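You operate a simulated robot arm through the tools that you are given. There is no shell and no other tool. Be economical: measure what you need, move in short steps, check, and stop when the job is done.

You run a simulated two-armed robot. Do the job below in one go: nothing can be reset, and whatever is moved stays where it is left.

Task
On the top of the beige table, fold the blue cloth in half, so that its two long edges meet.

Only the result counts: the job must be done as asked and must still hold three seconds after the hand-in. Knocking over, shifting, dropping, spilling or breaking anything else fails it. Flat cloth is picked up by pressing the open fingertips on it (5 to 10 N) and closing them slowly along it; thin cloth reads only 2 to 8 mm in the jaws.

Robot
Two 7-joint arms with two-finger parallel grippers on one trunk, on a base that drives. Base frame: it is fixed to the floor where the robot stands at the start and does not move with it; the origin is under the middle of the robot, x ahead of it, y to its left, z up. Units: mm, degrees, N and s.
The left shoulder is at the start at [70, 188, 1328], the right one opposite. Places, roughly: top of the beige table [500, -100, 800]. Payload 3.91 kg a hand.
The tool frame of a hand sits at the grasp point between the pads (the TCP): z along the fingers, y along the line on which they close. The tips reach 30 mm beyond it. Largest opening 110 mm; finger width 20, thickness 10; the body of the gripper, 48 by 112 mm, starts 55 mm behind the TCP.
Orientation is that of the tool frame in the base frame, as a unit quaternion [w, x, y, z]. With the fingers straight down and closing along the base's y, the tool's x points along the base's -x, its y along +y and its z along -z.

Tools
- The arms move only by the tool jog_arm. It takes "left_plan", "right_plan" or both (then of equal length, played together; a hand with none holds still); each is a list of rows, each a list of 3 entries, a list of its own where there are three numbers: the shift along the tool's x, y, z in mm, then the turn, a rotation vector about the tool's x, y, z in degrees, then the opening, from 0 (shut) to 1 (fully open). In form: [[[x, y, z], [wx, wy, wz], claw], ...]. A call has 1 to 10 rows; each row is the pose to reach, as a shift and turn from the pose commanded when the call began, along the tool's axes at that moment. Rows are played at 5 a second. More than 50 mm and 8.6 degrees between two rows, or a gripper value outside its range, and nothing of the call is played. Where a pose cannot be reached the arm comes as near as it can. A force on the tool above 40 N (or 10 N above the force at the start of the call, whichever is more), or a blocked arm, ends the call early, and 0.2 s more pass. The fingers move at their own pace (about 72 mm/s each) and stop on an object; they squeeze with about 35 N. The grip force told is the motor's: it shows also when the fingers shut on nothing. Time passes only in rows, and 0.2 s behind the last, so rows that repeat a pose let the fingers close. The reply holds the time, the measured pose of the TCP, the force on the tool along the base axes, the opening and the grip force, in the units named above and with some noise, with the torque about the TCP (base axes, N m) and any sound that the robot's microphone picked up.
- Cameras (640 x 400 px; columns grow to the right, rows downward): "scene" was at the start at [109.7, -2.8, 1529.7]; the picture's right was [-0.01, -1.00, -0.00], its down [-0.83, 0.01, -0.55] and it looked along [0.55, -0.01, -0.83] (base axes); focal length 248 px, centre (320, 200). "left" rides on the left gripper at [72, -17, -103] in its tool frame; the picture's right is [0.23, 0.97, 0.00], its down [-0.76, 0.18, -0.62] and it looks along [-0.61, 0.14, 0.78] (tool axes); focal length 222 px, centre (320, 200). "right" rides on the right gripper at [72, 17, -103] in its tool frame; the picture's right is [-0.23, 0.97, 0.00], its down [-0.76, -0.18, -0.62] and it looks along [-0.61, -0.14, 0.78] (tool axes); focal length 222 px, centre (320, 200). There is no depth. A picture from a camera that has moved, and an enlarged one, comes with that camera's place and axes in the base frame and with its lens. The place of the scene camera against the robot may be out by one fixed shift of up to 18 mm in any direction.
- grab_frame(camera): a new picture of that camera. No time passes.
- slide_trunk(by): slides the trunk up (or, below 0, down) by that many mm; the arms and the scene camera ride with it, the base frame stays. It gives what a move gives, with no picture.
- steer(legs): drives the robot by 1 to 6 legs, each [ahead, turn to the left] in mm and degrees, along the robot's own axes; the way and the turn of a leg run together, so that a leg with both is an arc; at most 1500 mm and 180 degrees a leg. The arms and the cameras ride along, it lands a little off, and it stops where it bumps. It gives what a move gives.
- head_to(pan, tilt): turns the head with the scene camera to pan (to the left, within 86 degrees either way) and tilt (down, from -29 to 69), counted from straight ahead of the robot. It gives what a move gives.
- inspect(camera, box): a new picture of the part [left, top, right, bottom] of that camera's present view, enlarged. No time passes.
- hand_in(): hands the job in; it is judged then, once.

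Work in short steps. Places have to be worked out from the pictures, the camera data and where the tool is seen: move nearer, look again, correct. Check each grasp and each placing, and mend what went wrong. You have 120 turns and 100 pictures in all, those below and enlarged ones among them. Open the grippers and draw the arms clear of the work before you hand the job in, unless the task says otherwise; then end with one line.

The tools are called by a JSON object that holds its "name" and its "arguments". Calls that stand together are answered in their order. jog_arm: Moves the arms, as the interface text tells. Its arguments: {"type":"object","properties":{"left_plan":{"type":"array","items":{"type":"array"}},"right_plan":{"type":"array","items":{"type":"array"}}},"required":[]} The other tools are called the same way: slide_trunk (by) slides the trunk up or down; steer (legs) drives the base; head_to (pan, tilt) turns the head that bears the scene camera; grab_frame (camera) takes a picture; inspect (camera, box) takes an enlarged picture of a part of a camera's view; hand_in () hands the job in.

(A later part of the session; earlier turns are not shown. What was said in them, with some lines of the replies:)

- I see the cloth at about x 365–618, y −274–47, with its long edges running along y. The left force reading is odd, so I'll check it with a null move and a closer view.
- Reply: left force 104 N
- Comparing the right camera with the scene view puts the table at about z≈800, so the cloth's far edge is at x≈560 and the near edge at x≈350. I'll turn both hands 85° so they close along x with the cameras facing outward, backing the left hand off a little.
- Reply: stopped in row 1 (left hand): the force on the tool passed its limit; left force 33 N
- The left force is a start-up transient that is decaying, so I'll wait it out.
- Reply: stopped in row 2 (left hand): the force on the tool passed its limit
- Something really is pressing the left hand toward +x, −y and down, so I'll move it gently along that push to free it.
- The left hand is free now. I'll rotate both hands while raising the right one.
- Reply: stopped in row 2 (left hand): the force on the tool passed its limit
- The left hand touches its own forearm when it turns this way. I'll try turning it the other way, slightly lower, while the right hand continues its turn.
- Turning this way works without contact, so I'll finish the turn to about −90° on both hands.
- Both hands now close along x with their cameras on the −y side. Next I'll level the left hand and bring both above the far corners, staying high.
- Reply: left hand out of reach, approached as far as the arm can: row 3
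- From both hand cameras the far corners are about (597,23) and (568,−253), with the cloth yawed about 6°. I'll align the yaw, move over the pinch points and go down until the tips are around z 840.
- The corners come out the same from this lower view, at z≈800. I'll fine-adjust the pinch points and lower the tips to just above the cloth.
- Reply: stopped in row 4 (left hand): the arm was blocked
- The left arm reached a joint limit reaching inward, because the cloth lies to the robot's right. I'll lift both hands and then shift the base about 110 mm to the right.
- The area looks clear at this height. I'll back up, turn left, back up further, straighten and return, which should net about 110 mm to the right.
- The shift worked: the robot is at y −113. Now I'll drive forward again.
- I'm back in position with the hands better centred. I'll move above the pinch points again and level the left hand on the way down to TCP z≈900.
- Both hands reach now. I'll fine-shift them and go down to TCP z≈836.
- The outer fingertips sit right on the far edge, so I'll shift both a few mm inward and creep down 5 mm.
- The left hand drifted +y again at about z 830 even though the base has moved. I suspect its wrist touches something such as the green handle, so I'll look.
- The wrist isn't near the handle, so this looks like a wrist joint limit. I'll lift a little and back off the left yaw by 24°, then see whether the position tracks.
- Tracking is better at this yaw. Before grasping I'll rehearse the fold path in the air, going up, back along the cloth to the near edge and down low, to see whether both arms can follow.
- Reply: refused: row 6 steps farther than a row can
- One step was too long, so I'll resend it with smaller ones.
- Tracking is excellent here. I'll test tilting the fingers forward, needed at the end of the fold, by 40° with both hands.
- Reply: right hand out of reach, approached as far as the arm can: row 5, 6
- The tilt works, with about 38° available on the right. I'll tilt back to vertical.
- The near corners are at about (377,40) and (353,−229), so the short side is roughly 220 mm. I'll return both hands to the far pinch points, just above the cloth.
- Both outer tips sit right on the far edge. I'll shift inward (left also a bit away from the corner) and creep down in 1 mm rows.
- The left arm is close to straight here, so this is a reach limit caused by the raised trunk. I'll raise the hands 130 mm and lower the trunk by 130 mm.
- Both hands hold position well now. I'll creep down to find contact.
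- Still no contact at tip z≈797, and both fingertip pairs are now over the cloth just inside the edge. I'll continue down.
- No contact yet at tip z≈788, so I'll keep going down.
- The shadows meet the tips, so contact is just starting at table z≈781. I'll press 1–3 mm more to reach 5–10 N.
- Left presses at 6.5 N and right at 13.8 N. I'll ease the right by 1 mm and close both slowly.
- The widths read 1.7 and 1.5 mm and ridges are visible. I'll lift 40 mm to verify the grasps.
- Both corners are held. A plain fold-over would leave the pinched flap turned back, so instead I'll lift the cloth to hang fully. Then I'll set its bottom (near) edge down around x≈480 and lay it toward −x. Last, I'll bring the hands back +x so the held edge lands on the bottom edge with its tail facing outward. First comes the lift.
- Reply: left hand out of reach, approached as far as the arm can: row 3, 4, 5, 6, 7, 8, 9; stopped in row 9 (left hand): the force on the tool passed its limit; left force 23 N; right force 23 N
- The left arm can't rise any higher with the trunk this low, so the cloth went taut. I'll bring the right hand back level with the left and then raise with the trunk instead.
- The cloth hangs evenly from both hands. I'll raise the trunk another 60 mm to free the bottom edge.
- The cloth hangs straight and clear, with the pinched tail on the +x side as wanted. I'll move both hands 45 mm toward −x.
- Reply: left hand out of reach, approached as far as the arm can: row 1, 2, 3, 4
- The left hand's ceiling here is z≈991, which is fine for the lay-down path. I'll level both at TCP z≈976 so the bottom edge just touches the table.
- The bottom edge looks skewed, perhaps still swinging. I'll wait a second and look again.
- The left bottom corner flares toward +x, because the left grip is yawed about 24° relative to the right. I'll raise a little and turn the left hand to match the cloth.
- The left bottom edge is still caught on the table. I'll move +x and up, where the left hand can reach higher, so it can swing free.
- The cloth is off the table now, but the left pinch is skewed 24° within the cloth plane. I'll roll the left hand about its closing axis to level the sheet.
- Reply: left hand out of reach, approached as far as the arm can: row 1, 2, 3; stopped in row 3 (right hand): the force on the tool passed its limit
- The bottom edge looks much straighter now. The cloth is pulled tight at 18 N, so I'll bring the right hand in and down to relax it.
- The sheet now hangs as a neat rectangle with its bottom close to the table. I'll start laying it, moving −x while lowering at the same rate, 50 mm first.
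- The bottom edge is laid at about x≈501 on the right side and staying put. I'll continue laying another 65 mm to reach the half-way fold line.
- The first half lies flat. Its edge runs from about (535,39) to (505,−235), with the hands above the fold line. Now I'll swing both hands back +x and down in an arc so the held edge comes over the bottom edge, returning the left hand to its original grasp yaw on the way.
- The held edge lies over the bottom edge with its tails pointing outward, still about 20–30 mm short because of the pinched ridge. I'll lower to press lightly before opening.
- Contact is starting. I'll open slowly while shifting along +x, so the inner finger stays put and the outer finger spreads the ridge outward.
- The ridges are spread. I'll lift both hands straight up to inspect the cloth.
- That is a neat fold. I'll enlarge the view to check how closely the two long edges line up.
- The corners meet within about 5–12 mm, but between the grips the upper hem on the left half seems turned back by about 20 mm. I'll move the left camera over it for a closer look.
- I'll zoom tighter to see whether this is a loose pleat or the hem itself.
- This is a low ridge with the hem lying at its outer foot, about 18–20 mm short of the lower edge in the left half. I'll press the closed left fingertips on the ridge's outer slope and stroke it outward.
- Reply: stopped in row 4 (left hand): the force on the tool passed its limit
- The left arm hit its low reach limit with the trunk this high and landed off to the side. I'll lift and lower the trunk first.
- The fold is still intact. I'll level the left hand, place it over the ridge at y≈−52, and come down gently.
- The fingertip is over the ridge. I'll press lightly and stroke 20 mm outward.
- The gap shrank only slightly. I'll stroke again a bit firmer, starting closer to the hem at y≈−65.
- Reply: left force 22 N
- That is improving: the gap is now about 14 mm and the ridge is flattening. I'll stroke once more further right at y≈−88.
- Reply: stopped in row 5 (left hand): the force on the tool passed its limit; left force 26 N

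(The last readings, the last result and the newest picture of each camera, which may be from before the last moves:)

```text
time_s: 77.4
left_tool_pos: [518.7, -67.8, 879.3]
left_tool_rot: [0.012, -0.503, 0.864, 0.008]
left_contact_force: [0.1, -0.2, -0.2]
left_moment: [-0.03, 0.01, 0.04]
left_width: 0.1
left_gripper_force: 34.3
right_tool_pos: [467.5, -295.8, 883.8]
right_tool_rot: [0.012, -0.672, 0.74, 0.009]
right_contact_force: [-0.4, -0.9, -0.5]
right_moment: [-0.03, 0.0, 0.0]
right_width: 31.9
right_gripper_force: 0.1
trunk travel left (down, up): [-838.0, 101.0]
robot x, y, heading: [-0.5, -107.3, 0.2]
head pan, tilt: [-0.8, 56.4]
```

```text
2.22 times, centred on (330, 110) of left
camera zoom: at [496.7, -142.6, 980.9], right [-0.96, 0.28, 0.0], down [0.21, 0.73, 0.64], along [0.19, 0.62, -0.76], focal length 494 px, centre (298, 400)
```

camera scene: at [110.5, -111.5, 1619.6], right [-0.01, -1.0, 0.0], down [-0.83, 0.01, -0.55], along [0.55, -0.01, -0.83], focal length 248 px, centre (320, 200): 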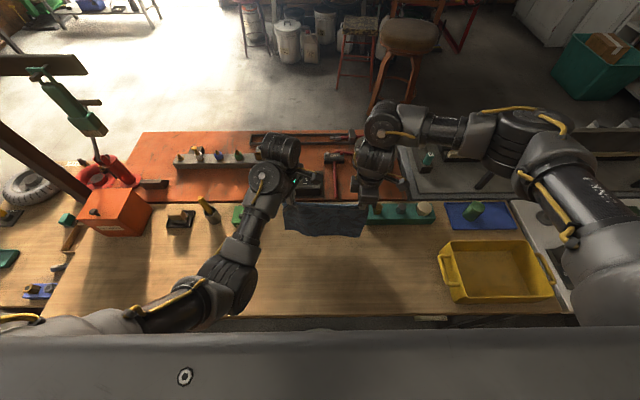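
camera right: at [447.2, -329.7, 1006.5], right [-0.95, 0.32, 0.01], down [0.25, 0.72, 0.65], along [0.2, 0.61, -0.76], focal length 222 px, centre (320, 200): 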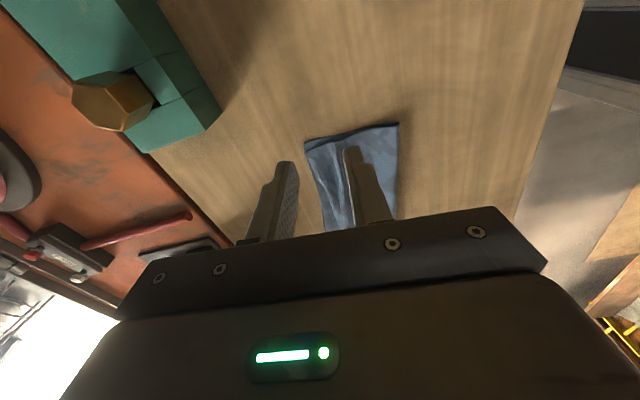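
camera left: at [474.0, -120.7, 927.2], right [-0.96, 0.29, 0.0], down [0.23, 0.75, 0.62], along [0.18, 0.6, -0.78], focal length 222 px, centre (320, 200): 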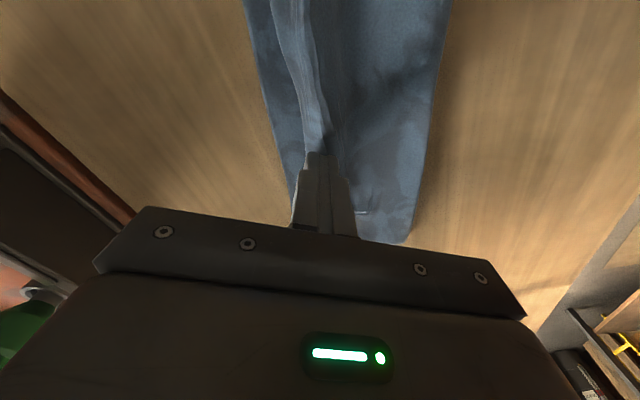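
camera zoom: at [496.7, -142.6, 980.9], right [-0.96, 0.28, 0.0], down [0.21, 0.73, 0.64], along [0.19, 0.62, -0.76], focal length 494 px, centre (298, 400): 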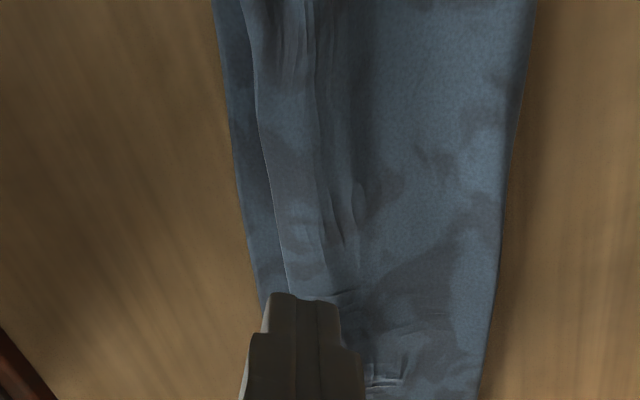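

The gap is down to about 12–14 mm in the middle section only. I'll do one last stroke at y≈−55, where the arm reaches well.

{"name": "jog_arm", "arguments": {"left_plan": [[[-3, 21, 20], [0, -1.4, -0.5], 0.0], [[-3, 21, 50], [0, -1.4, -0.5], 0.0], [[-3, 21, 63], [0, -1.4, -0.5], 0.0], [[-3, 21, 66.5], [0, -1.4, -0.5], 0.0], [[-5, 16, 66.5], [0, -1.4, -0.5], 0.0], [[-7, 11, 66.5], [0, -1.4, -0.5], 0.0], [[-9, 6, 66.5], [0, -1.4, -0.5], 0.0], [[-11, 1.5, 66.5], [0, -1.4, -0.5], 0.0], [[-12, -1, 66.5], [0, -1.4, -0.5], 0.0]]}}

{"name": "jog_arm", "arguments": {"left_plan": [[[0, 0, -8], [0, 0, 0], 0.0], [[0, 0, -40], [0, 0, 0], 0.0], [[-20, 0, -70], [0, 0, 0], 0.1], [[-60, 0, -70], [0, 0, 0], 0.3], [[-100, 0, -70], [0, 0, 0], 0.5]]}}

{"name": "inspect", "arguments": {"camera": "scene", "box": [265, 210, 375, 275]}}

{"name": "grab_frame", "arguments": {"camera": "left"}}

```text
time_s: 79.4
left_tool_pos: [523.9, -54.9, 812.7]
left_tool_rot: [0.022, -0.506, 0.862, 0.014]
left_contact_force: [1.0, -0.6, 0.6]
left_moment: [-0.03, -0.01, -0.01]
left_width: 0.0
left_gripper_force: 34.7
right_tool_pos: [465.8, -295.7, 884.9]
right_tool_rot: [0.013, -0.672, 0.741, 0.01]
right_contact_force: [-0.2, -0.5, 0.2]
right_moment: [0.03, -0.02, 0.03]
right_width: 31.8
right_gripper_force: 0.0
trunk travel left (down, up): [-838.0, 101.0]
robot x, y, heading: [0.1, -109.0, -0.1]
head pan, tilt: [-0.8, 56.4]
```

```text
time_s: 80.6
left_tool_pos: [573.3, 27.6, 887.8]
left_tool_rot: [0.021, -0.506, 0.862, 0.014]
left_contact_force: [-0.7, 0.7, 0.5]
left_moment: [0.01, 0.02, 0.01]
left_width: 54.9
left_gripper_force: 0.0
right_tool_pos: [467.6, -294.2, 885.0]
right_tool_rot: [0.012, -0.671, 0.741, 0.009]
right_contact_force: [0.1, -0.8, 1.1]
right_moment: [0.0, 0.01, -0.02]
right_width: 31.8
right_gripper_force: 0.1
trunk travel left (down, up): [-838.0, 101.0]
robot x, y, heading: [4.4, -108.4, 0.2]
head pan, tilt: [-0.8, 56.4]
```

```text
5.82 times, centred on (320, 242) of scene
camera zoom: at [111.0, -110.5, 1529.6], right [-0.01, -1.0, 0.0], down [-0.83, 0.01, -0.55], along [0.55, -0.01, -0.83], focal length 1443 px, centre (320, -47)
```

zoom: 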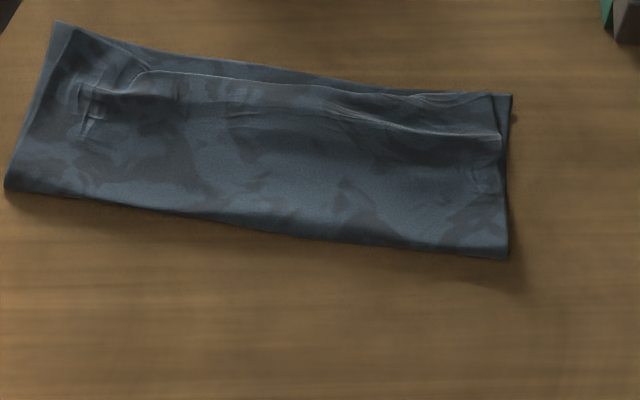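

```text
10 pictures are left
camera left: at [550.7, -49.5, 987.5], right [-0.96, 0.28, -0.01], down [0.2, 0.72, 0.66], along [0.19, 0.63, -0.75], focal length 222 px, centre (320, 200)
```

left: 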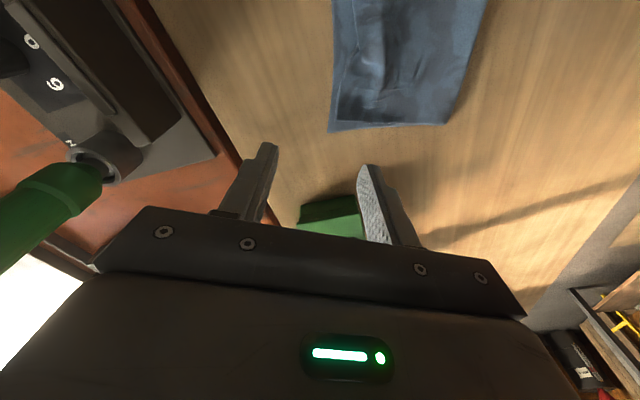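

The long edges now meet at both corners and lie within about 10 mm in the middle. I'll raise both open hands clear and check the scene once more.

{"name": "jog_arm", "arguments": {"left_plan": [[[0, 0, -20], [0, 0, 0], 0.5], [[0, 0, -40], [0, 0, 0], 0.7]], "right_plan": [[[20, 0, -30], [0, 0, 0], 0.5], [[40, 0, -60], [0, 0, 0], 0.7]]}}

{"name": "grab_frame", "arguments": {"camera": "scene"}}

```text
time_s: 81.2
left_tool_pos: [571.2, 24.9, 927.7]
left_tool_rot: [0.024, -0.507, 0.862, 0.014]
left_contact_force: [0.1, -0.9, 0.4]
left_moment: [-0.03, -0.01, -0.01]
left_width: 77.2
left_gripper_force: 0.1
right_tool_pos: [461.0, -337.1, 941.8]
right_tool_rot: [0.012, -0.671, 0.741, 0.009]
right_contact_force: [0.5, 1.5, 0.0]
right_moment: [-0.02, -0.05, -0.02]
right_width: 77.0
right_gripper_force: 0.1
trunk travel left (down, up): [-838.0, 101.0]
robot x, y, heading: [-2.1, -108.5, -0.1]
head pan, tilt: [-0.8, 56.4]
```

```text
9 pictures are left
camera scene: at [109.4, -112.1, 1529.7], right [-0.01, -1.0, 0.0], down [-0.83, 0.01, -0.55], along [0.55, -0.01, -0.83], focal length 248 px, centre (320, 200)
```

scene: 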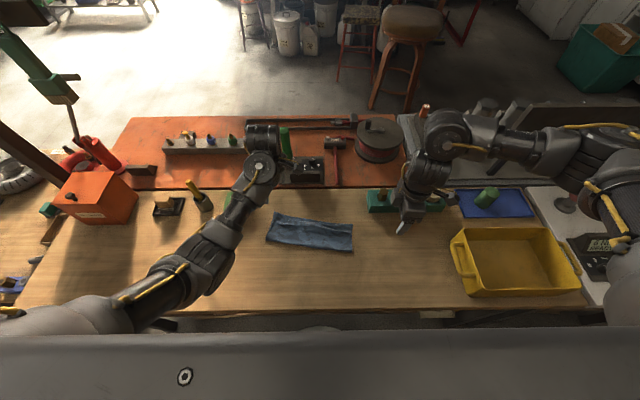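

The cloth is folded, everything else looks undisturbed, and the hands are open and clear. I'm handing in.

{"name": "hand_in", "arguments": {}}

```text
The job is handed in.
```

The blue cloth is folded in half on the beige table with its long edges together: they meet closely at both corners, the upper edge sits about 10 mm short in the left-middle section, and a slight ridge remains.
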